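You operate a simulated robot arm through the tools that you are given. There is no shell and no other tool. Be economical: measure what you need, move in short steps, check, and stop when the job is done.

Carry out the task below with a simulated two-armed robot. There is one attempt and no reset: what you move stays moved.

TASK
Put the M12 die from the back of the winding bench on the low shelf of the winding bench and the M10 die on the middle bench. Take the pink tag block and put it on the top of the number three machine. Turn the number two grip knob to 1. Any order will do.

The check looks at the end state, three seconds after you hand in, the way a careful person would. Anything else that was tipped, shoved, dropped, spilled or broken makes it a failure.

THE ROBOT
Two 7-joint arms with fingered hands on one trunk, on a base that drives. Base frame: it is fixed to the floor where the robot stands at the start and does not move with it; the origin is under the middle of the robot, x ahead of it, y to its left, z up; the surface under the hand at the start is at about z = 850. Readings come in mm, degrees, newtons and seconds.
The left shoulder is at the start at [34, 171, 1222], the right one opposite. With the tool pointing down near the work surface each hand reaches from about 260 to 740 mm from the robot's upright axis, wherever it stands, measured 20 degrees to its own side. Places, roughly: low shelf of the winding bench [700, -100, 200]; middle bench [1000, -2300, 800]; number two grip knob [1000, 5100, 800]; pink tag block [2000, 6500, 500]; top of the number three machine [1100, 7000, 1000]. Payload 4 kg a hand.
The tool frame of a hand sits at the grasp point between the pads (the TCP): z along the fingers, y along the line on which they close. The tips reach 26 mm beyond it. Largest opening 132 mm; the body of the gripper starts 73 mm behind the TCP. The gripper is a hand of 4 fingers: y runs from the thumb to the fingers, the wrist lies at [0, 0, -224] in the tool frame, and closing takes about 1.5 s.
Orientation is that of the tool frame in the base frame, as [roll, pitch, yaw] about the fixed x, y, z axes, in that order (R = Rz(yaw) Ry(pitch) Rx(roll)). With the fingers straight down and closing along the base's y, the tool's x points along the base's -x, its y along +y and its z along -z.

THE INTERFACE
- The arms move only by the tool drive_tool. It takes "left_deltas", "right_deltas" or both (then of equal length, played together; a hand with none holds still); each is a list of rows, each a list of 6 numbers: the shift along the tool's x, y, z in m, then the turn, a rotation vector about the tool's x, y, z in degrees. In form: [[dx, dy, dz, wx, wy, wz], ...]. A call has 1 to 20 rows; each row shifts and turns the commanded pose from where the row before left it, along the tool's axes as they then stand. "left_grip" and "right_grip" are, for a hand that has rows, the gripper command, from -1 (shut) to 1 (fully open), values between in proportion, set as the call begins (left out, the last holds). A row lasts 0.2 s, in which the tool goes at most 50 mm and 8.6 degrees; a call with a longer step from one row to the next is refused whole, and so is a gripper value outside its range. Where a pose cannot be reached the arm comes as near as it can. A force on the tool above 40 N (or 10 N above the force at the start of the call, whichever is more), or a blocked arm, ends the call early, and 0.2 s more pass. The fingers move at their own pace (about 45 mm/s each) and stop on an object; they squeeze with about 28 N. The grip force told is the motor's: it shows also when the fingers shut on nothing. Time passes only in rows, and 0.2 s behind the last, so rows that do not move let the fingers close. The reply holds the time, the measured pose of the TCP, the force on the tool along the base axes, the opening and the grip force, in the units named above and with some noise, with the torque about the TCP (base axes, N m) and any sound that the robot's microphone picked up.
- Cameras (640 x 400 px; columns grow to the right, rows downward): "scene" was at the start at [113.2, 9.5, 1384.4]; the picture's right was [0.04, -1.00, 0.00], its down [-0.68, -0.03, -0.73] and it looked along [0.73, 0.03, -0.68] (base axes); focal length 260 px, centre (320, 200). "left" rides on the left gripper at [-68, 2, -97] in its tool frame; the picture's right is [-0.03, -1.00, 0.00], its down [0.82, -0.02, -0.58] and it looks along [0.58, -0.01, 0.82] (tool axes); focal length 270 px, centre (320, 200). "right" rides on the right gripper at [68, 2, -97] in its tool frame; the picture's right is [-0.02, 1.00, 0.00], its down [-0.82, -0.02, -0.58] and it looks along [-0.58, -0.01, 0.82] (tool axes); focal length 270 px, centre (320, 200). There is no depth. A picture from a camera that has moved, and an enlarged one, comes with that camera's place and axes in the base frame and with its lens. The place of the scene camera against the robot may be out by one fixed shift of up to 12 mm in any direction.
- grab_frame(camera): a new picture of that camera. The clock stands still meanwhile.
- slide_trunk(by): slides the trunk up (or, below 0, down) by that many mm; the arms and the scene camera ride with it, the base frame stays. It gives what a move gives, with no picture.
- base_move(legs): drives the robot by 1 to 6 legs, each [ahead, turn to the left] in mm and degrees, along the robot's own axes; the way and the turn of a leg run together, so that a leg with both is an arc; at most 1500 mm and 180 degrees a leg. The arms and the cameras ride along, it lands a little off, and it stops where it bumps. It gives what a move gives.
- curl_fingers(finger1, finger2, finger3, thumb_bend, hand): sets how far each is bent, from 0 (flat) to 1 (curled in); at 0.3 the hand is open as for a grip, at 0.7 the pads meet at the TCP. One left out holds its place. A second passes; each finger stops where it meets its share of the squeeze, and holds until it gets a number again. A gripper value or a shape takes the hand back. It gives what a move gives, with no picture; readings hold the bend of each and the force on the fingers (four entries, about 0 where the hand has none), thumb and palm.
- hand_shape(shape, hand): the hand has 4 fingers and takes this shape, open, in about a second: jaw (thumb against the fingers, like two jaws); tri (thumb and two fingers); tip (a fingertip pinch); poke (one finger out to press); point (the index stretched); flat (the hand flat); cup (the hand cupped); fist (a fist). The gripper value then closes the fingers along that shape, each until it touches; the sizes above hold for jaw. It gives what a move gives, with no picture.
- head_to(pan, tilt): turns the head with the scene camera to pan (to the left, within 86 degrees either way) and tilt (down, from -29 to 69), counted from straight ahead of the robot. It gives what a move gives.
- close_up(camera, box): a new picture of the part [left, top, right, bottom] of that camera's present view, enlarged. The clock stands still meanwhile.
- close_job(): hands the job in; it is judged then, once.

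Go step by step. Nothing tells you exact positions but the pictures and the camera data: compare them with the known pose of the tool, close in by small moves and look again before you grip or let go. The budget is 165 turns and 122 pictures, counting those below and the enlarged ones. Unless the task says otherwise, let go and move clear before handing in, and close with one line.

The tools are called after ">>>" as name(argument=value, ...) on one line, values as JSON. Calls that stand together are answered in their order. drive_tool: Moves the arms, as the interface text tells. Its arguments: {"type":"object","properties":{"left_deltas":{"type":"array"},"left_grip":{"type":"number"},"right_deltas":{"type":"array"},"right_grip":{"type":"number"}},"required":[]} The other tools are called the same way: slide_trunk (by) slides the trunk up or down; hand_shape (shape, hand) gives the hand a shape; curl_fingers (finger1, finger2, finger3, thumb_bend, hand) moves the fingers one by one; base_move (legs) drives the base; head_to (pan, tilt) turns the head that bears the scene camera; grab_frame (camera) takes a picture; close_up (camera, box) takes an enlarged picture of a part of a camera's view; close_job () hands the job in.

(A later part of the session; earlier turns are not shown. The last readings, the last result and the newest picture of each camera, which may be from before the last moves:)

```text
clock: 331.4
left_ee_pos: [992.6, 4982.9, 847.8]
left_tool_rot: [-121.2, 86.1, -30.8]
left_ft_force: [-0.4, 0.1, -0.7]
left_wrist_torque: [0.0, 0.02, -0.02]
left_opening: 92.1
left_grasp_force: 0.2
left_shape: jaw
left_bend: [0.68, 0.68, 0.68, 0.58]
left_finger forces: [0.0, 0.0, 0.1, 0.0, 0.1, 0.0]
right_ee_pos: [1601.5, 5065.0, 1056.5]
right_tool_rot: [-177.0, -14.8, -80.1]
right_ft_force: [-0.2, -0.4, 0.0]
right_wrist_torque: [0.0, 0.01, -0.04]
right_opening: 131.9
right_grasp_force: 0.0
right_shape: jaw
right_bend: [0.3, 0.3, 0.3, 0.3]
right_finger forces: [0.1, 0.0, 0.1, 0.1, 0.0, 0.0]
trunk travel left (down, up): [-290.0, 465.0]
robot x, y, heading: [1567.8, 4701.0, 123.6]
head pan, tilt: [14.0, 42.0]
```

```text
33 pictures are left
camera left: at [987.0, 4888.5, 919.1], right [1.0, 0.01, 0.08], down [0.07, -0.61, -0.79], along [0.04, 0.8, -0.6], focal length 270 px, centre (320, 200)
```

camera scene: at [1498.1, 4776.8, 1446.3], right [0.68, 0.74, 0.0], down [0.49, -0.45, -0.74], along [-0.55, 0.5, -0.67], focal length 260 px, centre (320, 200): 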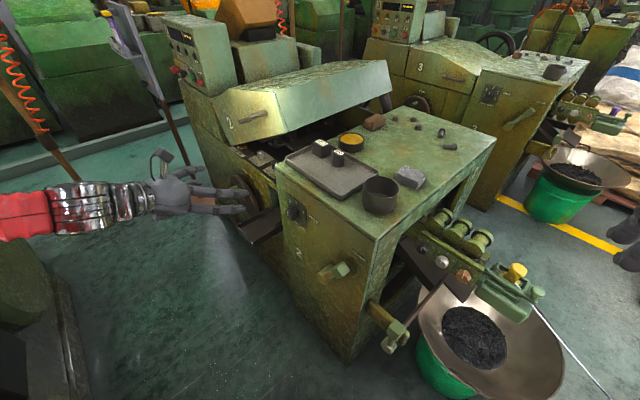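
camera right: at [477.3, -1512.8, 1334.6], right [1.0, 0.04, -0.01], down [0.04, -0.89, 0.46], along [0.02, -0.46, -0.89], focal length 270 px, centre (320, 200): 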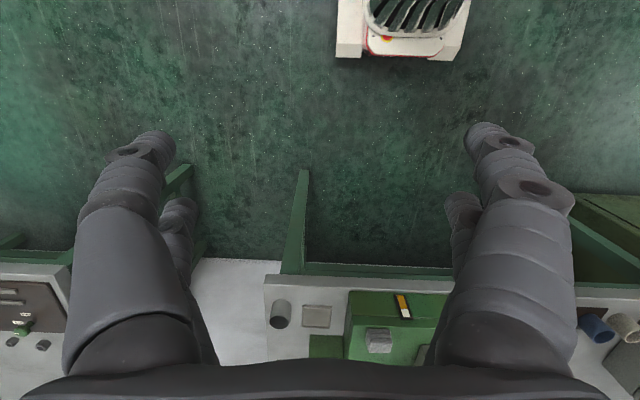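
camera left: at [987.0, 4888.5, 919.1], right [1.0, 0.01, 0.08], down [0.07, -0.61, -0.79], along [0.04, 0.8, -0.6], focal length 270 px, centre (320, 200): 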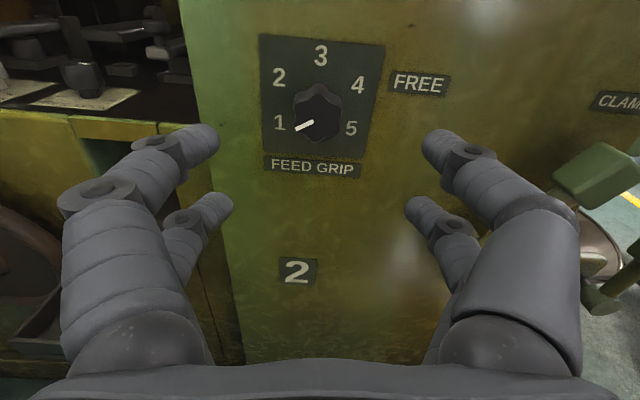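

Knob reads 1. Now looking toward the pink tag block, around [2000, 6500, 500].

>>> head_to(pan=-45, tilt=22)

>>> grab_frame(camera="scene")

```text
clock: 332.7
left_ee_pos: [991.9, 4983.7, 847.4]
left_tool_rot: [-119.9, 85.9, -29.6]
left_ft_force: [0.4, 1.3, -0.3]
left_wrist_torque: [0.04, 0.0, -0.05]
left_opening: 92.2
left_grasp_force: 0.0
left_shape: jaw
left_bend: [0.68, 0.68, 0.68, 0.58]
left_finger forces: [0.0, 0.1, 0.0, 0.0, 0.1, 0.0]
right_ee_pos: [1602.4, 5064.3, 1055.2]
right_tool_rot: [-176.8, -14.7, -80.1]
right_ft_force: [-0.3, 0.3, 0.1]
right_wrist_torque: [0.0, 0.03, -0.01]
right_opening: 131.9
right_grasp_force: 0.1
right_shape: jaw
right_bend: [0.3, 0.3, 0.3, 0.3]
right_finger forces: [0.0, 0.0, 0.0, 0.0, 0.0, 0.0]
trunk travel left (down, up): [-290.0, 465.0]
robot x, y, heading: [1566.6, 4698.2, 123.3]
head pan, tilt: [-45.0, 22.0]
```

```text
32 pictures are left
camera scene: at [1550.3, 4853.7, 1254.7], right [0.98, -0.2, 0.0], down [-0.07, -0.37, -0.93], along [0.19, 0.91, -0.38], focal length 260 px, centre (320, 200)
```

scene: 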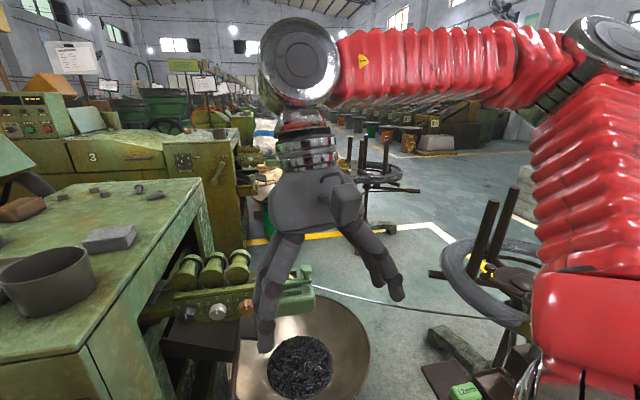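

Raising the trunk, turning the hand back down, and retreating the way I came to the aisle.

>>> slide_trunk(by=300)

>>> drive_tool(left_deltas=[[0, 0, -0.02, 0, 8.2, 0], [0, 0, 0, 0, 8.2, 0], [0, 0, 0, 0, 8.2, 0], [0, 0, 0, 0, 8.2, 0], [0, 0, 0, 0, 8.2, 0], [0, 0, 0, 0, 8.2, 0], [0, 0, 0, 0, 8.2, 0], [0, 0, 0, 0, 8.2, 0], [0, 0, 0, 0, 8.2, 0], [0, 0, 0, 0, 8.2, 0], [0, 0, 0, 0, 8, 0]], left_grip=1)

>>> base_move(legs=[[0, 20]])

>>> base_move(legs=[[0, 20]])

>>> base_move(legs=[[0, 20]])

```text
clock: 335.7
left_ee_pos: [993.1, 4983.4, 1145.7]
left_tool_rot: [-120.3, 86.0, -30.0]
left_ft_force: [-1.0, -0.3, -0.2]
left_wrist_torque: [0.0, -0.03, 0.03]
left_opening: 92.5
left_grasp_force: 0.1
left_shape: jaw
left_bend: [0.68, 0.68, 0.68, 0.58]
left_finger forces: [0.0, 0.0, 0.1, 0.1, 0.0, 0.1]
right_ee_pos: [1601.5, 5065.7, 1355.9]
right_tool_rot: [-176.9, -14.7, -80.1]
right_ft_force: [-0.7, 0.0, 0.0]
right_wrist_torque: [0.04, 0.0, 0.0]
right_opening: 131.8
right_grasp_force: 0.0
right_shape: jaw
right_bend: [0.3, 0.3, 0.3, 0.3]
right_finger forces: [0.0, 0.0, 0.1, 0.1, 0.1, 0.0]
trunk travel left (down, up): [-590.0, 165.0]
robot x, y, heading: [1569.3, 4696.4, 123.7]
head pan, tilt: [-45.0, 22.0]
```

```text
clock: 338.1
left_ee_pos: [992.1, 4974.8, 1145.5]
left_tool_rot: [-177.2, 3.9, -87.8]
left_ft_force: [0.6, -0.6, 0.3]
left_wrist_torque: [-0.01, 0.05, -0.03]
left_opening: 131.9
left_grasp_force: 0.1
left_shape: jaw
left_bend: [0.3, 0.3, 0.3, 0.3]
left_finger forces: [0.1, 0.0, 0.0, 0.0, 0.0, 0.0]
left hand out of reach, approached as far as the arm can: row 3, 4
right_ee_pos: [1603.2, 5066.0, 1354.0]
right_tool_rot: [-176.9, -14.7, -80.2]
right_ft_force: [-0.1, 0.0, -0.7]
right_wrist_torque: [-0.04, 0.0, 0.02]
right_opening: 132.0
right_grasp_force: 0.0
right_shape: jaw
right_bend: [0.3, 0.3, 0.3, 0.3]
right_finger forces: [0.0, 0.1, 0.0, 0.0, 0.0, 0.0]
trunk travel left (down, up): [-590.0, 165.0]
robot x, y, heading: [1570.9, 4699.1, 123.5]
head pan, tilt: [-45.0, 22.0]
```

```text
clock: 339.7
left_ee_pos: [930.1, 4757.6, 1145.8]
left_tool_rot: [-177.1, 4.1, -67.7]
left_ft_force: [0.3, -0.1, -0.4]
left_wrist_torque: [0.0, -0.04, 0.02]
left_opening: 131.9
left_grasp_force: 0.0
left_shape: jaw
left_bend: [0.3, 0.3, 0.3, 0.3]
left_finger forces: [0.0, 0.0, 0.0, 0.0, 0.0, 0.0]
right_ee_pos: [1473.0, 5055.6, 1354.8]
right_tool_rot: [-176.8, -14.6, -60.0]
right_ft_force: [-0.4, 0.8, 0.7]
right_wrist_torque: [-0.01, -0.01, -0.01]
right_opening: 131.9
right_grasp_force: 0.1
right_shape: jaw
right_bend: [0.3, 0.3, 0.3, 0.3]
right_finger forces: [0.0, 0.0, 0.0, 0.0, 0.0, 0.1]
trunk travel left (down, up): [-590.0, 165.0]
robot x, y, heading: [1575.1, 4713.7, 143.6]
head pan, tilt: [-45.0, 22.0]
```

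```text
clock: 341.3
left_ee_pos: [948.7, 4541.6, 1145.6]
left_tool_rot: [-177.0, 4.0, -48.3]
left_ft_force: [0.7, -0.3, 0.7]
left_wrist_torque: [0.02, 0.01, 0.0]
left_opening: 131.9
left_grasp_force: 0.0
left_shape: jaw
left_bend: [0.3, 0.3, 0.3, 0.3]
left_finger forces: [0.0, 0.0, 0.0, 0.1, 0.1, 0.0]
right_ee_pos: [1361.3, 5000.9, 1354.9]
right_tool_rot: [-176.8, -14.7, -40.6]
right_ft_force: [0.3, -0.4, 0.1]
right_wrist_torque: [0.05, -0.01, 0.01]
right_opening: 132.1
right_grasp_force: 0.0
right_shape: jaw
right_bend: [0.3, 0.3, 0.3, 0.3]
right_finger forces: [0.1, 0.1, 0.0, 0.0, 0.0, 0.0]
trunk travel left (down, up): [-590.0, 165.0]
robot x, y, heading: [1580.1, 4732.4, 163.0]
head pan, tilt: [-45.0, 22.0]
```

```text
clock: 342.9
left_ee_pos: [1052.3, 4337.2, 1145.3]
left_tool_rot: [-177.1, 4.0, -28.3]
left_ft_force: [-0.2, 0.2, -1.1]
left_wrist_torque: [-0.02, 0.0, 0.0]
left_opening: 131.9
left_grasp_force: 0.0
left_shape: jaw
left_bend: [0.3, 0.3, 0.3, 0.3]
left_finger forces: [0.1, 0.1, 0.0, 0.1, 0.0, 0.1]
right_ee_pos: [1283.1, 4909.1, 1356.3]
right_tool_rot: [-176.9, -14.5, -20.6]
right_ft_force: [-0.1, 0.6, -0.2]
right_wrist_torque: [0.01, 0.0, 0.01]
right_opening: 132.1
right_grasp_force: 0.0
right_shape: jaw
right_bend: [0.3, 0.3, 0.3, 0.3]
right_finger forces: [0.0, 0.0, 0.0, 0.0, 0.1, 0.0]
trunk travel left (down, up): [-590.0, 165.0]
robot x, y, heading: [1581.5, 4748.9, -177.4]
head pan, tilt: [-45.0, 22.0]
```

>>> base_move(legs=[[-1100, 0], [-1000, 0]])

>>> base_move(legs=[[0, -23]])

>>> base_move(legs=[[0, -23]])

>>> base_move(legs=[[0, -23]])

>>> base_move(legs=[[0, -23]])

>>> head_to(pan=30, tilt=30)

>>> grab_frame(camera="scene")

```text
clock: 353.5
left_ee_pos: [3137.6, 4415.3, 1146.4]
left_tool_rot: [-177.2, 4.0, -29.6]
left_ft_force: [-0.4, 0.8, 0.3]
left_wrist_torque: [-0.02, -0.02, -0.01]
left_opening: 132.0
left_grasp_force: 0.0
left_shape: jaw
left_bend: [0.3, 0.3, 0.3, 0.3]
left_finger forces: [0.1, 0.0, 0.0, 0.1, 0.0, 0.1]
right_ee_pos: [3382.4, 4981.0, 1355.5]
right_tool_rot: [-176.7, -14.6, -21.8]
right_ft_force: [0.6, -0.2, 0.2]
right_wrist_torque: [-0.02, 0.03, 0.01]
right_opening: 132.0
right_grasp_force: 0.0
right_shape: jaw
right_bend: [0.3, 0.3, 0.3, 0.3]
right_finger forces: [0.0, 0.0, 0.0, 0.1, 0.0, 0.0]
trunk travel left (down, up): [-590.0, 165.0]
robot x, y, heading: [3673.2, 4814.2, -178.5]
head pan, tilt: [-45.0, 22.0]
```

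```text
clock: 355.2
left_ee_pos: [3028.8, 4652.9, 1148.3]
left_tool_rot: [-177.3, 4.0, -52.5]
left_ft_force: [0.3, 0.1, -0.7]
left_wrist_torque: [0.01, 0.02, -0.01]
left_opening: 131.9
left_grasp_force: 0.2
left_shape: jaw
left_bend: [0.3, 0.3, 0.3, 0.3]
left_finger forces: [0.0, 0.0, 0.2, 0.0, 0.1, 0.0]
right_ee_pos: [3472.6, 5080.4, 1357.5]
right_tool_rot: [-176.9, -14.5, -44.7]
right_ft_force: [0.7, 0.4, 0.2]
right_wrist_torque: [0.02, 0.01, 0.02]
right_opening: 131.8
right_grasp_force: 0.1
right_shape: jaw
right_bend: [0.3, 0.3, 0.3, 0.3]
right_finger forces: [0.0, 0.0, 0.0, 0.0, 0.1, 0.0]
trunk travel left (down, up): [-590.0, 165.0]
robot x, y, heading: [3669.0, 4792.7, 158.6]
head pan, tilt: [-45.0, 22.0]
```

```text
clock: 356.9
left_ee_pos: [3024.9, 4915.8, 1148.1]
left_tool_rot: [-177.2, 4.0, -75.5]
left_ft_force: [0.5, 0.0, -0.2]
left_wrist_torque: [0.0, 0.02, 0.01]
left_opening: 131.9
left_grasp_force: 0.1
left_shape: jaw
left_bend: [0.3, 0.3, 0.3, 0.3]
left_finger forces: [0.0, 0.0, 0.1, 0.0, 0.0, 0.0]
right_ee_pos: [3602.0, 5135.9, 1357.8]
right_tool_rot: [-176.9, -14.6, -67.8]
right_ft_force: [-0.1, 0.1, 0.3]
right_wrist_torque: [0.0, 0.01, -0.02]
right_opening: 131.9
right_grasp_force: 0.1
right_shape: jaw
right_bend: [0.3, 0.3, 0.3, 0.3]
right_finger forces: [0.0, 0.0, 0.0, 0.1, 0.0, 0.0]
trunk travel left (down, up): [-590.0, 165.0]
robot x, y, heading: [3659.7, 4780.7, 135.7]
head pan, tilt: [-45.0, 22.0]
```

```text
clock: 358.7
left_ee_pos: [3131.1, 5160.7, 1147.5]
left_tool_rot: [-177.2, 4.1, -99.1]
left_ft_force: [-0.3, -0.6, 0.1]
left_wrist_torque: [0.0, -0.02, -0.03]
left_opening: 132.0
left_grasp_force: 0.0
left_shape: jaw
left_bend: [0.3, 0.3, 0.3, 0.3]
left_finger forces: [0.0, 0.0, 0.0, 0.1, 0.1, 0.0]
right_ee_pos: [3747.5, 5130.2, 1357.2]
right_tool_rot: [-177.0, -14.6, -91.4]
right_ft_force: [1.2, 1.3, -0.1]
right_wrist_torque: [0.01, -0.04, -0.01]
right_opening: 132.0
right_grasp_force: 0.0
right_shape: jaw
right_bend: [0.3, 0.3, 0.3, 0.3]
right_finger forces: [0.0, 0.0, 0.0, 0.0, 0.0, 0.0]
trunk travel left (down, up): [-590.0, 165.0]
robot x, y, heading: [3632.1, 4775.3, 112.0]
head pan, tilt: [-45.0, 22.0]
```

```text
clock: 360.4
left_ee_pos: [3319.7, 5323.3, 1147.8]
left_tool_rot: [-177.2, 4.0, -121.8]
left_ft_force: [0.9, -0.8, 0.4]
left_wrist_torque: [0.01, 0.01, 0.02]
left_opening: 131.9
left_grasp_force: 0.0
left_shape: jaw
left_bend: [0.3, 0.3, 0.3, 0.3]
left_finger forces: [0.1, 0.0, 0.1, 0.0, 0.0, 0.0]
right_ee_pos: [3876.8, 5059.3, 1358.6]
right_tool_rot: [-176.9, -14.7, -114.0]
right_ft_force: [-0.4, -0.2, -0.8]
right_wrist_torque: [0.0, -0.03, -0.04]
right_opening: 132.0
right_grasp_force: 0.1
right_shape: jaw
right_bend: [0.3, 0.3, 0.3, 0.3]
right_finger forces: [0.0, 0.1, 0.0, 0.0, 0.0, 0.0]
trunk travel left (down, up): [-590.0, 165.0]
robot x, y, heading: [3616.1, 4774.3, 89.5]
head pan, tilt: [-45.0, 22.0]
```

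```text
clock: 361.9
left_ee_pos: [3320.5, 5322.9, 1149.9]
left_tool_rot: [-177.3, 4.0, -121.8]
left_ft_force: [0.6, 0.4, 0.9]
left_wrist_torque: [0.0, 0.02, -0.01]
left_opening: 131.8
left_grasp_force: 0.0
left_shape: jaw
left_bend: [0.3, 0.3, 0.3, 0.3]
left_finger forces: [0.0, 0.0, 0.0, 0.0, 0.0, 0.1]
right_ee_pos: [3877.1, 5059.6, 1357.4]
right_tool_rot: [-176.8, -14.7, -114.1]
right_ft_force: [0.7, -0.2, -1.3]
right_wrist_torque: [0.01, -0.01, 0.01]
right_opening: 132.1
right_grasp_force: 0.0
right_shape: jaw
right_bend: [0.3, 0.3, 0.3, 0.3]
right_finger forces: [0.1, 0.0, 0.1, 0.0, 0.0, 0.1]
trunk travel left (down, up): [-590.0, 165.0]
robot x, y, heading: [3613.4, 4773.6, 89.5]
head pan, tilt: [30.0, 30.0]
```

```text
31 pictures are left
camera scene: at [3571.3, 4872.1, 1544.8], right [0.87, 0.49, 0.0], down [0.25, -0.44, -0.87], along [-0.43, 0.75, -0.5], focal length 260 px, centre (320, 200)
```

scene: 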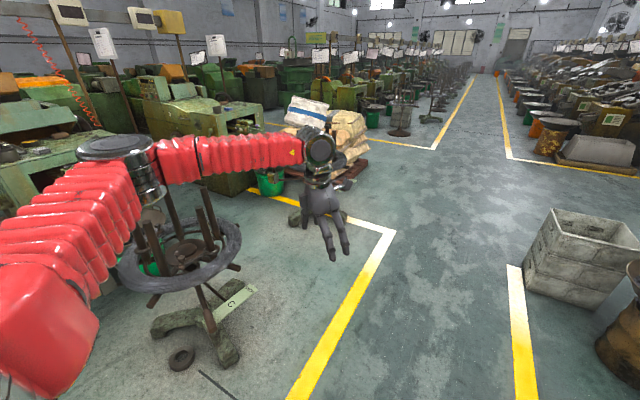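

>>> base_move(legs=[[1350, 0]])

>>> head_to(pan=80, tilt=30)

>>> grab_frame(camera="scene")

```text
clock: 368.8
left_ee_pos: [3312.7, 6681.7, 1148.2]
left_tool_rot: [-177.2, 4.0, -121.0]
left_ft_force: [0.3, -0.4, -0.6]
left_wrist_torque: [-0.01, -0.03, 0.0]
left_opening: 132.0
left_grasp_force: 0.1
left_shape: jaw
left_bend: [0.3, 0.3, 0.3, 0.3]
left_finger forces: [0.0, 0.1, 0.1, 0.1, 0.0, 0.1]
right_ee_pos: [3873.6, 6424.2, 1357.8]
right_tool_rot: [-176.8, -14.6, -113.3]
right_ft_force: [0.1, 1.1, 0.1]
right_wrist_torque: [0.0, -0.05, -0.03]
right_opening: 131.7
right_grasp_force: 0.0
right_shape: jaw
right_bend: [0.3, 0.3, 0.3, 0.3]
right_finger forces: [0.0, 0.0, 0.1, 0.1, 0.1, 0.1]
trunk travel left (down, up): [-590.0, 165.0]
robot x, y, heading: [3612.4, 6137.7, 90.8]
head pan, tilt: [30.0, 30.0]
```

```text
clock: 369.9
left_ee_pos: [3311.4, 6680.7, 1148.9]
left_tool_rot: [-177.2, 4.2, -120.9]
left_ft_force: [-0.5, 0.3, 0.7]
left_wrist_torque: [0.01, -0.02, 0.01]
left_opening: 132.1
left_grasp_force: 0.1
left_shape: jaw
left_bend: [0.3, 0.3, 0.3, 0.3]
left_finger forces: [0.1, 0.1, 0.1, 0.0, 0.0, 0.1]
right_ee_pos: [3873.6, 6424.2, 1358.6]
right_tool_rot: [-176.9, -14.7, -113.2]
right_ft_force: [-0.3, -0.4, 0.1]
right_wrist_torque: [-0.03, -0.02, -0.02]
right_opening: 132.0
right_grasp_force: 0.1
right_shape: jaw
right_bend: [0.3, 0.3, 0.3, 0.3]
right_finger forces: [0.0, 0.0, 0.0, 0.0, 0.1, 0.0]
trunk travel left (down, up): [-590.0, 165.0]
robot x, y, heading: [3613.1, 6133.4, 90.6]
head pan, tilt: [80.0, 30.0]
```

```text
30 pictures are left
camera scene: at [3527.3, 6170.2, 1544.9], right [0.17, 0.99, 0.0], down [0.49, -0.08, -0.87], along [-0.85, 0.15, -0.5], focal length 260 px, centre (320, 200)
```

scene: 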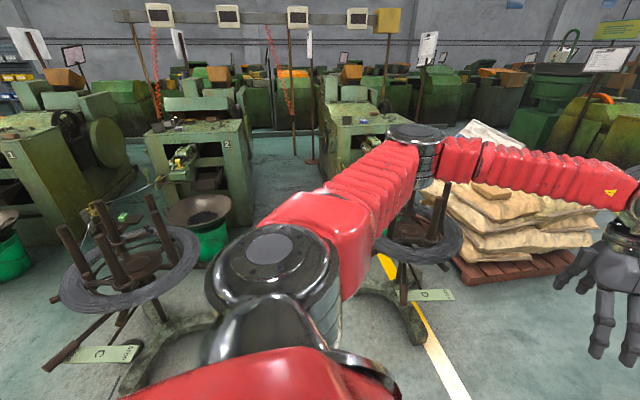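

>>> base_move(legs=[[0, 23]])

>>> base_move(legs=[[0, 23]])

>>> base_move(legs=[[0, 23]])

>>> head_to(pan=8, tilt=35)

>>> grab_frame(camera="scene")

```text
clock: 371.7
left_ee_pos: [3124.8, 6515.8, 1150.7]
left_tool_rot: [-177.2, 4.1, -97.9]
left_ft_force: [0.5, 0.6, 0.0]
left_wrist_torque: [0.0, 0.01, 0.04]
left_opening: 132.1
left_grasp_force: 0.0
left_shape: jaw
left_bend: [0.3, 0.3, 0.3, 0.3]
left_finger forces: [0.1, 0.0, 0.0, 0.1, 0.1, 0.0]
right_ee_pos: [3739.8, 6499.4, 1359.4]
right_tool_rot: [-176.9, -14.5, -90.2]
right_ft_force: [-0.4, 0.7, -0.3]
right_wrist_torque: [0.04, 0.0, 0.01]
right_opening: 132.1
right_grasp_force: 0.1
right_shape: jaw
right_bend: [0.3, 0.3, 0.3, 0.3]
right_finger forces: [0.0, 0.0, 0.0, 0.1, 0.1, 0.0]
trunk travel left (down, up): [-590.0, 165.0]
robot x, y, heading: [3638.7, 6137.9, 113.5]
head pan, tilt: [80.0, 30.0]
```

```text
clock: 373.4
left_ee_pos: [3017.5, 6286.9, 1151.1]
left_tool_rot: [-177.1, 3.9, -75.0]
left_ft_force: [0.5, -0.6, -0.5]
left_wrist_torque: [-0.02, 0.0, 0.0]
left_opening: 132.0
left_grasp_force: 0.0
left_shape: jaw
left_bend: [0.3, 0.3, 0.3, 0.3]
left_finger forces: [0.0, 0.0, 0.0, 0.0, 0.1, 0.0]
right_ee_pos: [3591.2, 6512.1, 1359.6]
right_tool_rot: [-176.9, -14.7, -67.3]
right_ft_force: [-0.3, 0.3, 0.1]
right_wrist_torque: [0.01, 0.05, 0.02]
right_opening: 132.0
right_grasp_force: 0.2
right_shape: jaw
right_bend: [0.3, 0.3, 0.3, 0.3]
right_finger forces: [0.1, 0.0, 0.0, 0.0, 0.0, 0.1]
trunk travel left (down, up): [-590.0, 165.0]
robot x, y, heading: [3649.0, 6158.8, 136.7]
head pan, tilt: [80.0, 30.0]
```

```text
clock: 375.1
left_ee_pos: [3012.1, 6032.2, 1150.2]
left_tool_rot: [-177.1, 4.0, -52.1]
left_ft_force: [0.0, -0.8, -0.8]
left_wrist_torque: [0.01, 0.01, 0.0]
left_opening: 131.8
left_grasp_force: 0.0
left_shape: jaw
left_bend: [0.3, 0.3, 0.3, 0.3]
left_finger forces: [0.0, 0.1, 0.0, 0.0, 0.0, 0.0]
right_ee_pos: [3453.2, 6462.1, 1360.3]
right_tool_rot: [-177.0, -14.7, -44.3]
right_ft_force: [0.1, 0.5, -0.4]
right_wrist_torque: [0.0, 0.03, -0.01]
right_opening: 132.1
right_grasp_force: 0.1
right_shape: jaw
right_bend: [0.3, 0.3, 0.3, 0.3]
right_finger forces: [0.0, 0.0, 0.0, 0.0, 0.0, 0.1]
trunk travel left (down, up): [-590.0, 165.0]
robot x, y, heading: [3654.8, 6175.2, 159.4]
head pan, tilt: [80.0, 30.0]
```

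```text
clock: 376.6
left_ee_pos: [3013.2, 6032.2, 1150.4]
left_tool_rot: [-177.2, 4.0, -52.2]
left_ft_force: [0.2, -0.4, 0.1]
left_wrist_torque: [-0.03, -0.01, 0.03]
left_opening: 132.2
left_grasp_force: 0.0
left_shape: jaw
left_bend: [0.3, 0.3, 0.3, 0.3]
left_finger forces: [0.0, 0.0, 0.1, 0.0, 0.1, 0.0]
right_ee_pos: [3454.2, 6462.8, 1361.1]
right_tool_rot: [-176.8, -14.7, -44.3]
right_ft_force: [1.0, 0.3, -0.1]
right_wrist_torque: [-0.01, 0.0, 0.03]
right_opening: 132.3
right_grasp_force: 0.1
right_shape: jaw
right_bend: [0.3, 0.3, 0.3, 0.3]
right_finger forces: [0.0, 0.0, 0.1, 0.1, 0.0, 0.1]
trunk travel left (down, up): [-590.0, 165.0]
robot x, y, heading: [3652.8, 6176.6, 159.5]
head pan, tilt: [8.0, 35.0]
```

```text
29 pictures are left
camera scene: at [3556.2, 6206.7, 1537.1], right [0.22, 0.98, 0.0], down [0.56, -0.13, -0.82], along [-0.8, 0.18, -0.57], focal length 260 px, centre (320, 200)
```

scene: 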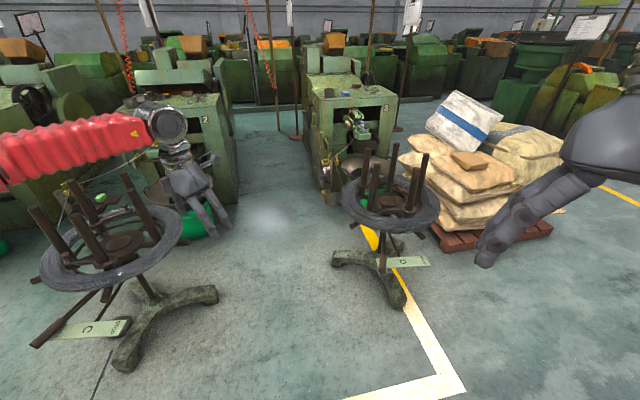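

>>> close_up(camera="scene", box=[290, 80, 450, 200])

>>> close_up(camera="scene", box=[40, 130, 240, 280])

```text
3.33 times, centred on (370, 140) of scene
camera zoom: at [3556.2, 6206.7, 1537.1], right [0.22, 0.98, 0.0], down [0.56, -0.13, -0.82], along [-0.8, 0.18, -0.57], focal length 867 px, centre (153, 400)
```

zoom: 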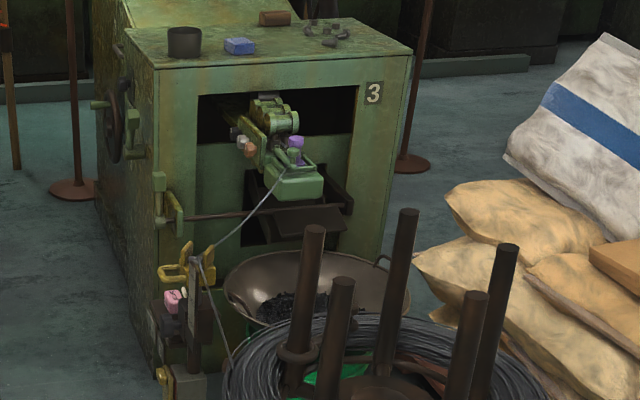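

```text
2.67 times, centred on (140, 205) of scene
camera zoom: at [3556.2, 6206.7, 1537.1], right [0.22, 0.98, 0.0], down [0.56, -0.13, -0.82], along [-0.8, 0.18, -0.57], focal length 693 px, centre (800, 187)
```

zoom: 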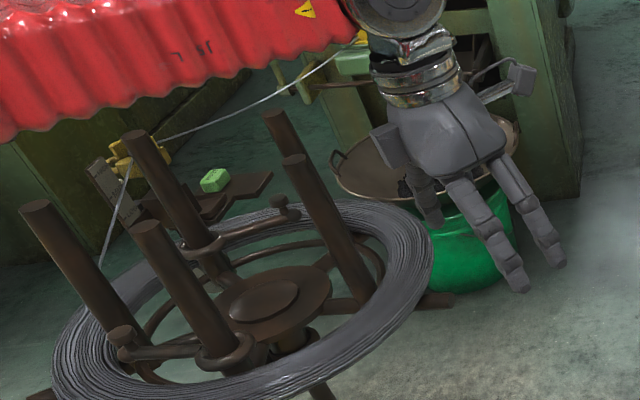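

The pink block sits on a small plate of machine 3's wire carrier. I'm entering the corridor between coils C and D for a closer look.

>>> base_move(legs=[[0, 20]])

>>> base_move(legs=[[1350, 0]])

>>> head_to(pan=-35, tilt=38)

>>> grab_frame(camera="scene")

```text
clock: 378.2
left_ee_pos: [3102.3, 5820.0, 1151.9]
left_tool_rot: [-177.3, 4.1, -31.7]
left_ft_force: [0.1, 0.9, 0.4]
left_wrist_torque: [0.03, -0.01, -0.01]
left_opening: 132.3
left_grasp_force: 0.2
left_shape: jaw
left_bend: [0.3, 0.3, 0.3, 0.3]
left_finger forces: [0.0, 0.0, 0.0, 0.0, 0.0, 0.0]
right_ee_pos: [3367.7, 6375.2, 1360.6]
right_tool_rot: [-176.9, -14.7, -24.0]
right_ft_force: [-0.1, 0.2, -0.3]
right_wrist_torque: [-0.01, 0.05, -0.01]
right_opening: 131.9
right_grasp_force: 0.1
right_shape: jaw
right_bend: [0.3, 0.3, 0.3, 0.3]
right_finger forces: [0.0, 0.1, 0.0, 0.1, 0.0, 0.0]
trunk travel left (down, up): [-590.0, 165.0]
robot x, y, heading: [3653.5, 6197.3, 179.5]
head pan, tilt: [8.0, 35.0]
```

```text
clock: 384.9
left_ee_pos: [1775.3, 5830.5, 1151.6]
left_tool_rot: [-177.2, 4.0, -31.9]
left_ft_force: [0.1, 0.5, 0.2]
left_wrist_torque: [0.03, -0.04, -0.02]
left_opening: 132.0
left_grasp_force: 0.0
left_shape: jaw
left_bend: [0.3, 0.3, 0.3, 0.3]
left_finger forces: [0.0, 0.0, 0.0, 0.1, 0.1, 0.0]
right_ee_pos: [2042.8, 6387.9, 1361.6]
right_tool_rot: [-176.9, -14.6, -24.2]
right_ft_force: [-0.7, 0.3, 0.6]
right_wrist_torque: [0.01, 0.02, 0.01]
right_opening: 132.0
right_grasp_force: 0.1
right_shape: jaw
right_bend: [0.3, 0.3, 0.3, 0.3]
right_finger forces: [0.1, 0.0, 0.0, 0.1, 0.1, 0.1]
trunk travel left (down, up): [-590.0, 165.0]
robot x, y, heading: [2327.9, 6204.1, 179.6]
head pan, tilt: [8.0, 35.0]
```

```text
clock: 386.0
left_ee_pos: [1775.6, 5830.2, 1152.1]
left_tool_rot: [-177.2, 4.0, -31.8]
left_ft_force: [0.1, 0.8, 0.5]
left_wrist_torque: [0.01, 0.0, 0.0]
left_opening: 132.0
left_grasp_force: 0.0
left_shape: jaw
left_bend: [0.3, 0.3, 0.3, 0.3]
left_finger forces: [0.0, 0.1, 0.0, 0.0, 0.0, 0.0]
right_ee_pos: [2041.6, 6387.3, 1360.4]
right_tool_rot: [-176.8, -14.7, -24.1]
right_ft_force: [0.9, -0.1, -0.2]
right_wrist_torque: [0.02, 0.01, 0.0]
right_opening: 132.0
right_grasp_force: 0.0
right_shape: jaw
right_bend: [0.3, 0.3, 0.3, 0.3]
right_finger forces: [0.1, 0.0, 0.0, 0.0, 0.0, 0.1]
trunk travel left (down, up): [-590.0, 165.0]
robot x, y, heading: [2324.3, 6206.3, 179.5]
head pan, tilt: [-35.0, 38.0]
```

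```text
26 pictures are left
camera scene: at [2244.5, 6262.7, 1532.5], right [0.58, 0.81, 0.0], down [0.5, -0.36, -0.79], along [-0.64, 0.46, -0.62], focal length 260 px, centre (320, 200)
```

scene: 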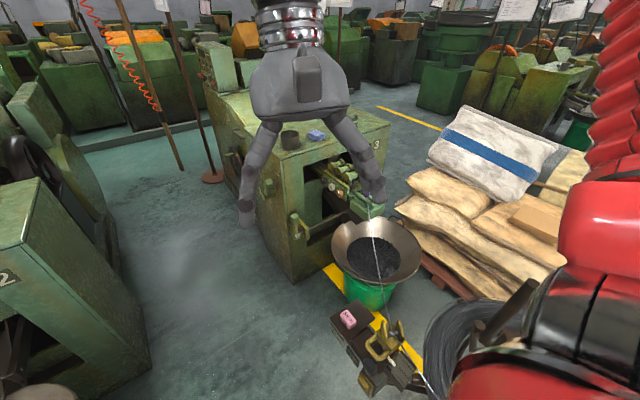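

>>> close_up(camera="scene", box=[310, 280, 440, 400])

>>> close_up(camera="scene", box=[230, 80, 400, 240])

```text
3.33 times, centred on (375, 340) of scene
camera zoom: at [2244.5, 6262.7, 1532.5], right [0.58, 0.81, 0.0], down [0.5, -0.36, -0.79], along [-0.64, 0.46, -0.62], focal length 867 px, centre (137, -267)
```

zoom: 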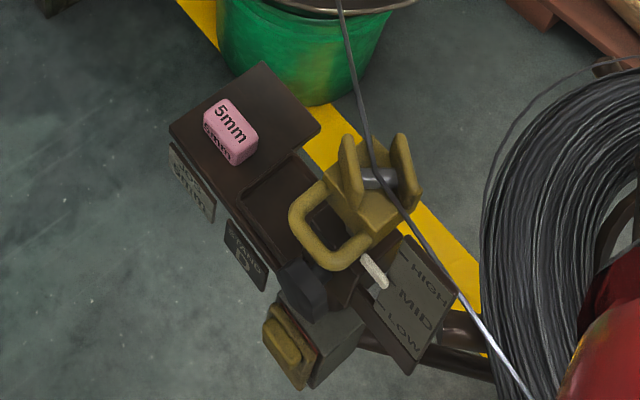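

```text
2.50 times, centred on (315, 160) of scene
camera zoom: at [2244.5, 6262.7, 1532.5], right [0.58, 0.81, 0.0], down [0.5, -0.36, -0.79], along [-0.64, 0.46, -0.62], focal length 650 px, centre (332, 300)
```

zoom: 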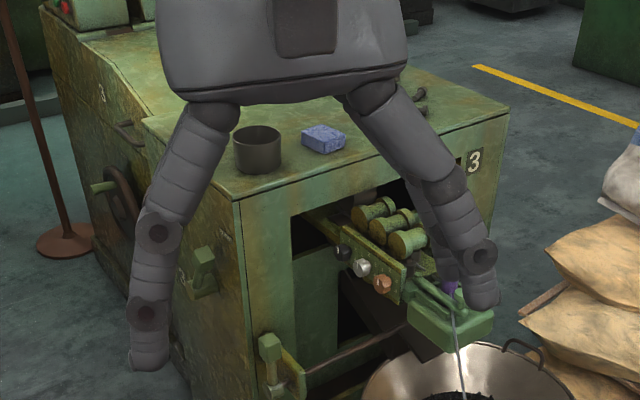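

The pink block ("5mm") is at about [1925, 6613], top z≈650, 54 mm along x and 25 mm along y. I'm bringing the right hand above it, closing along y.

>>> slide_trunk(by=-140)

>>> drive_tool(right_deltas=[[0, 0, 0, 0, -7.3, 0], [0, 0, 0, 0, -7.3, 0], [0, 0, 0, -3, 0, 0], [0, 0, 0, 0, 0, -8], [0, 0, 0, 0, 0, -8], [0, 0, 0, 0, 0, -8], [0, 0, 0, 0, 0, 0]])

```text
clock: 387.7
left_ee_pos: [1775.6, 5830.9, 1013.0]
left_tool_rot: [-177.2, 4.1, -31.9]
left_ft_force: [0.4, -0.6, -0.3]
left_wrist_torque: [0.01, 0.02, 0.03]
left_opening: 131.9
left_grasp_force: 0.1
left_shape: jaw
left_bend: [0.3, 0.3, 0.3, 0.3]
left_finger forces: [0.0, 0.1, 0.0, 0.0, 0.0, 0.0]
right_ee_pos: [2041.5, 6387.8, 1221.8]
right_tool_rot: [-176.9, -14.6, -24.1]
right_ft_force: [-0.1, 0.4, -0.1]
right_wrist_torque: [0.0, 0.01, -0.01]
right_opening: 131.9
right_grasp_force: 0.0
right_shape: jaw
right_bend: [0.3, 0.3, 0.3, 0.3]
right_finger forces: [0.0, 0.1, 0.0, 0.0, 0.1, 0.0]
trunk travel left (down, up): [-450.0, 305.0]
robot x, y, heading: [2326.0, 6206.9, 179.4]
head pan, tilt: [-35.0, 38.0]
```

```text
clock: 389.3
left_ee_pos: [1776.3, 5831.7, 1012.6]
left_tool_rot: [-177.3, 4.0, -31.9]
left_ft_force: [-0.4, -0.5, -0.4]
left_wrist_torque: [0.04, 0.01, 0.0]
left_opening: 131.9
left_grasp_force: 0.0
left_shape: jaw
left_bend: [0.3, 0.3, 0.3, 0.3]
left_finger forces: [0.0, 0.0, 0.0, 0.0, 0.0, 0.0]
right_ee_pos: [2036.2, 6388.2, 1221.6]
right_tool_rot: [-180.0, -0.1, 0.9]
right_ft_force: [-0.1, -0.2, 0.8]
right_wrist_torque: [0.02, 0.0, -0.01]
right_opening: 132.1
right_grasp_force: 0.0
right_shape: jaw
right_bend: [0.3, 0.3, 0.3, 0.3]
right_finger forces: [0.0, 0.1, 0.0, 0.1, 0.0, 0.0]
right hand out of reach, approached as far as the arm can: row 2
trunk travel left (down, up): [-450.0, 305.0]
robot x, y, heading: [2327.8, 6206.1, 179.6]
head pan, tilt: [-35.0, 38.0]
```

>>> drive_tool(right_deltas=[[-0.0111, -0.0217, 0.035, 0, 0, 0], [-0.0111, -0.0217, 0.035, 0, 0, 0], [-0.0111, -0.0217, 0.035, 0, 0, 0], [-0.0111, -0.0217, 0.035, 0, 0, 0], [-0.0111, -0.0217, 0.035, 0, 0, 0], [-0.0111, -0.0217, 0.035, 0, 0, 0], [-0.0111, -0.0217, 0.035, 0, 0, 0], [-0.0111, -0.0217, 0.035, 0, 0, 0], [-0.0111, -0.0217, 0.035, 0, 0, 0], [-0.0111, -0.0217, 0.035, 0, 0, 0]], right_grip=0.0)

>>> grab_frame(camera="right")

>>> grab_frame(camera="scene")

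```text
clock: 391.5
left_ee_pos: [1776.6, 5830.8, 1012.5]
left_tool_rot: [-177.3, 4.0, -31.9]
left_ft_force: [0.1, -0.6, 0.0]
left_wrist_torque: [0.0, 0.0, 0.01]
left_opening: 132.1
left_grasp_force: 0.1
left_shape: jaw
left_bend: [0.3, 0.3, 0.3, 0.3]
left_finger forces: [0.1, 0.0, 0.0, 0.0, 0.1, 0.0]
right_ee_pos: [1922.4, 6603.2, 872.8]
right_tool_rot: [180.0, -0.1, 0.7]
right_ft_force: [0.2, 0.8, 0.4]
right_wrist_torque: [0.01, -0.03, 0.0]
right_opening: 66.8
right_grasp_force: 0.0
right_shape: jaw
right_bend: [0.73, 0.73, 0.73, 0.7]
right_finger forces: [0.0, 0.1, 0.0, 0.0, 0.0, 0.1]
trunk travel left (down, up): [-450.0, 305.0]
robot x, y, heading: [2327.9, 6209.0, 179.3]
head pan, tilt: [-35.0, 38.0]
```

```text
23 pictures are left
camera right: at [1990.3, 6602.4, 968.3], right [-0.01, -1.0, 0.0], down [-0.82, 0.01, 0.58], along [-0.58, 0.01, -0.82], focal length 270 px, centre (320, 200)
```

right: 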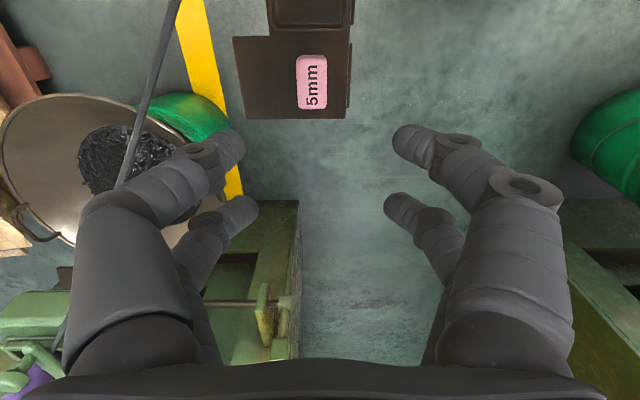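

```text
22 pictures are left
camera scene: at [2229.9, 6263.4, 1391.8], right [0.58, 0.81, 0.0], down [0.5, -0.36, -0.79], along [-0.64, 0.46, -0.62], focal length 260 px, centre (320, 200)
```

scene: 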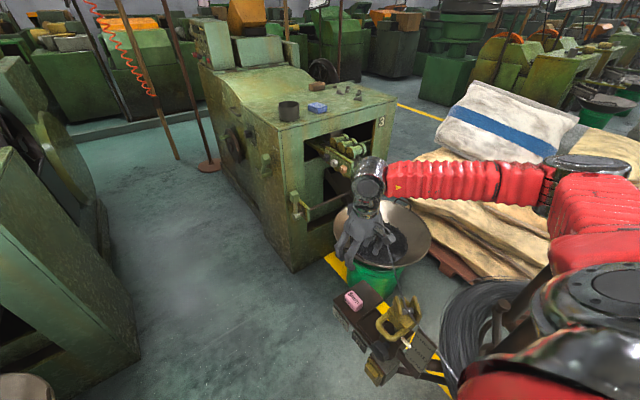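

>>> drive_tool(right_deltas=[[0.0005, -0.005, 0.04, 0, 0, 0], [0.0005, -0.005, 0.04, 0, 0, 0], [0, 0, 0.04, 0, 0, 0], [0, 0, 0.04, 0, 0, 0], [0, 0, 0.03, 0, 0, 0], [0, 0, 0, 0, 0, 0]])

>>> grab_frame(camera="right")

>>> close_up(camera="scene", box=[310, 200, 450, 390])

```text
clock: 392.9
left_ee_pos: [1776.6, 5830.0, 1011.9]
left_tool_rot: [-177.1, 4.0, -31.9]
left_ft_force: [0.3, 0.1, -0.1]
left_wrist_torque: [0.0, 0.01, -0.02]
left_opening: 132.0
left_grasp_force: 0.1
left_shape: jaw
left_bend: [0.3, 0.3, 0.3, 0.3]
left_finger forces: [0.0, 0.1, 0.1, 0.1, 0.1, 0.0]
right_ee_pos: [1924.9, 6615.0, 679.6]
right_tool_rot: [-179.9, -0.1, 0.6]
right_ft_force: [0.0, 0.0, -0.7]
right_wrist_torque: [-0.02, 0.02, 0.0]
right_opening: 66.5
right_grasp_force: 0.0
right_shape: jaw
right_bend: [0.73, 0.73, 0.73, 0.7]
right_finger forces: [0.0, 0.1, 0.0, 0.0, 0.0, 0.1]
trunk travel left (down, up): [-450.0, 305.0]
robot x, y, heading: [2327.3, 6205.1, 179.6]
head pan, tilt: [-35.0, 38.0]
```

```text
21 pictures are left
camera right: at [1993.4, 6612.8, 776.6], right [-0.01, -1.0, 0.0], down [-0.82, 0.01, 0.58], along [-0.58, 0.01, -0.82], focal length 270 px, centre (320, 200)
```

right: 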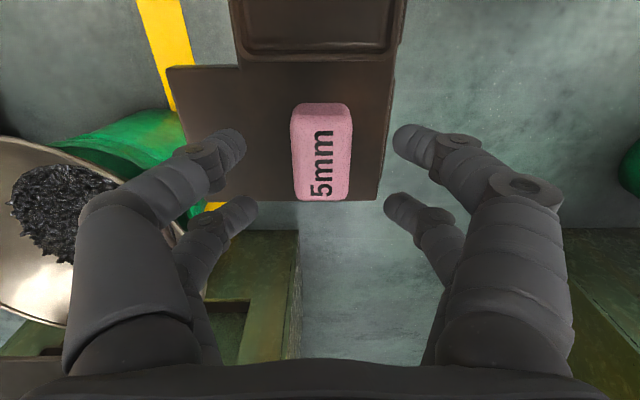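

```text
2.11 times, centred on (380, 295) of scene
camera zoom: at [2230.4, 6263.0, 1391.9], right [0.58, 0.81, 0.0], down [0.5, -0.36, -0.79], along [-0.64, 0.46, -0.62], focal length 547 px, centre (194, 0)
```

zoom: 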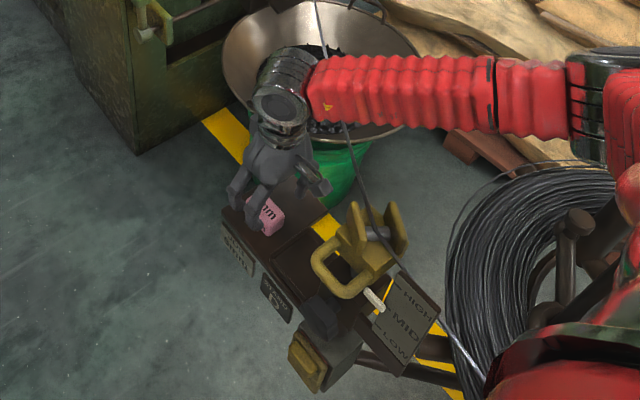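

>>> drive_tool(right_deltas=[[0.004, 0.001, 0.008, 0, 0, 0], [0, 0, 0.006, 0, 0, 0], [0, 0, 0.004, 0, 0, 0], [0, 0, 0.003, 0, 0, 0], [0, 0, 0, 0, 0, 0]])

>>> grab_frame(camera="right")

```text
clock: 394.1
left_ee_pos: [1776.4, 5833.3, 1012.6]
left_tool_rot: [-177.2, 4.0, -32.0]
left_ft_force: [-0.3, -0.3, -0.2]
left_wrist_torque: [0.02, -0.03, -0.02]
left_opening: 131.8
left_grasp_force: 0.0
left_shape: jaw
left_bend: [0.3, 0.3, 0.3, 0.3]
left_finger forces: [0.0, 0.1, 0.0, 0.0, 0.1, 0.0]
right_ee_pos: [1929.2, 6612.6, 659.8]
right_tool_rot: [179.9, -0.1, 0.7]
right_ft_force: [-0.2, 0.4, -0.1]
right_wrist_torque: [0.02, 0.03, 0.03]
right_opening: 66.2
right_grasp_force: 0.0
right_shape: jaw
right_bend: [0.73, 0.73, 0.73, 0.7]
right_finger forces: [0.1, 0.0, 0.1, 0.0, 0.0, 0.0]
trunk travel left (down, up): [-450.0, 305.0]
robot x, y, heading: [2324.2, 6201.3, 179.5]
head pan, tilt: [-35.0, 38.0]
```

```text
19 pictures are left
camera right: at [1997.6, 6611.6, 756.9], right [-0.01, -1.0, 0.0], down [-0.82, 0.01, 0.58], along [-0.58, 0.01, -0.82], focal length 270 px, centre (320, 200)
```

right: 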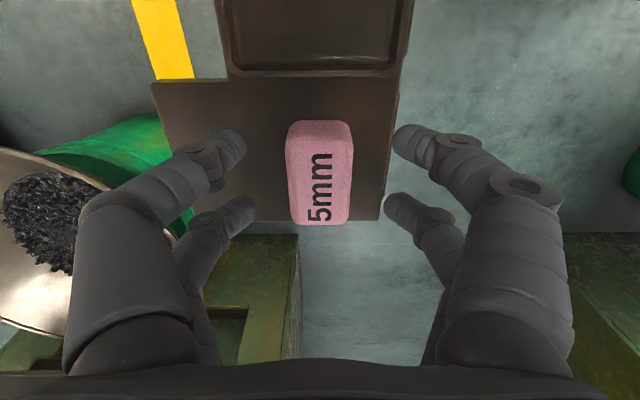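

>>> drive_tool(right_deltas=[[0.004, 0, 0.003, 0, 0, 0], [0, 0, 0.002, 0, 0, 0], [0, 0, 0, 0, 0, 0]])

>>> drive_tool(right_deltas=[[0, 0, 0, 0, 0, 0], [0, 0, 0, 0, 0, 0], [0, 0, 0, 0, 0, 0], [0, 0, 0, 0, 0, 0], [0, 0, 0, 0, 0, 0], [0, 0, 0, 0, 0, 0], [0, 0, 0, 0, 0, 0]], right_grip=-1)

>>> drive_tool(right_deltas=[[0, 0, -0.01, 0, 0, 0], [0, 0.002, -0.03, 0, 0, 0], [0, 0.005, -0.04, 0, 0, 0], [0, 0.005, -0.04, 0, 0, 0], [0, 0.005, -0.04, 0, 0, 0], [0, 0.01, -0.04, 0, 0, 0]])

>>> grab_frame(camera="right")

```text
clock: 394.9
left_ee_pos: [1775.0, 5832.1, 1011.6]
left_tool_rot: [-177.2, 4.0, -32.0]
left_ft_force: [1.2, -0.4, -0.1]
left_wrist_torque: [0.01, -0.01, 0.03]
left_opening: 132.1
left_grasp_force: 0.1
left_shape: jaw
left_bend: [0.3, 0.3, 0.3, 0.3]
left_finger forces: [0.0, 0.0, 0.0, 0.1, 0.0, 0.0]
right_ee_pos: [1932.9, 6613.1, 654.0]
right_tool_rot: [179.9, 0.0, 0.7]
right_ft_force: [0.3, 0.4, -0.6]
right_wrist_torque: [-0.02, 0.02, 0.0]
right_opening: 66.6
right_grasp_force: 0.1
right_shape: jaw
right_bend: [0.73, 0.73, 0.73, 0.7]
right_finger forces: [0.0, 0.1, 0.0, 0.0, 0.1, 0.1]
trunk travel left (down, up): [-450.0, 305.0]
robot x, y, heading: [2330.2, 6205.3, 179.7]
head pan, tilt: [-35.0, 38.0]
```

```text
clock: 396.5
left_ee_pos: [1777.7, 5830.4, 1013.6]
left_tool_rot: [-177.1, 4.1, -31.9]
left_ft_force: [0.5, -0.3, -0.9]
left_wrist_torque: [-0.01, -0.01, 0.0]
left_opening: 131.8
left_grasp_force: 0.1
left_shape: jaw
left_bend: [0.3, 0.3, 0.3, 0.3]
left_finger forces: [0.1, 0.1, 0.1, 0.1, 0.0, 0.0]
right_ee_pos: [1930.5, 6613.2, 657.4]
right_tool_rot: [-179.9, 0.3, 0.7]
right_ft_force: [-3.5, 2.4, 26.5]
right_wrist_torque: [0.07, 0.63, -0.07]
right_opening: 13.8
right_grasp_force: 27.6
right_shape: jaw
right_bend: [0.75, 0.73, 0.73, 0.73]
right_finger forces: [0.0, 31.8, 42.3, 0.0, 0.1, 0.0]
trunk travel left (down, up): [-450.0, 305.0]
robot x, y, heading: [2329.2, 6209.0, 179.6]
head pan, tilt: [-35.0, 38.0]
```

```text
clock: 397.9
left_ee_pos: [1775.1, 5830.3, 1012.2]
left_tool_rot: [-177.1, 4.0, -31.8]
left_ft_force: [-0.4, 0.0, 0.0]
left_wrist_torque: [0.01, 0.04, 0.02]
left_opening: 132.0
left_grasp_force: 0.0
left_shape: jaw
left_bend: [0.3, 0.3, 0.3, 0.3]
left_finger forces: [0.1, 0.0, 0.0, 0.0, 0.0, 0.0]
right_ee_pos: [1934.1, 6585.9, 855.7]
right_tool_rot: [180.0, -0.2, 0.7]
right_ft_force: [-0.1, 0.6, -0.3]
right_wrist_torque: [-0.01, 0.01, 0.0]
right_opening: 12.9
right_grasp_force: 27.9
right_shape: jaw
right_bend: [0.75, 0.72, 0.72, 0.73]
right_finger forces: [0.0, 25.9, 27.3, 0.0, 0.0, 0.0]
trunk travel left (down, up): [-450.0, 305.0]
robot x, y, heading: [2329.0, 6203.6, 179.3]
head pan, tilt: [-35.0, 38.0]
```

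```text
18 pictures are left
camera right: at [2002.9, 6583.9, 952.3], right [-0.01, -1.0, 0.0], down [-0.82, 0.01, 0.58], along [-0.58, 0.01, -0.82], focal length 270 px, centre (320, 200)
```

right: 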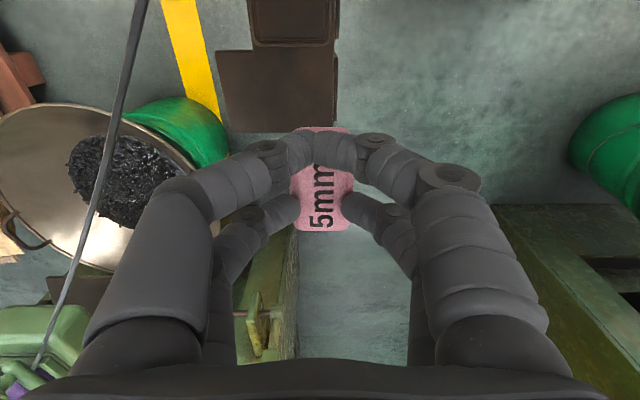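

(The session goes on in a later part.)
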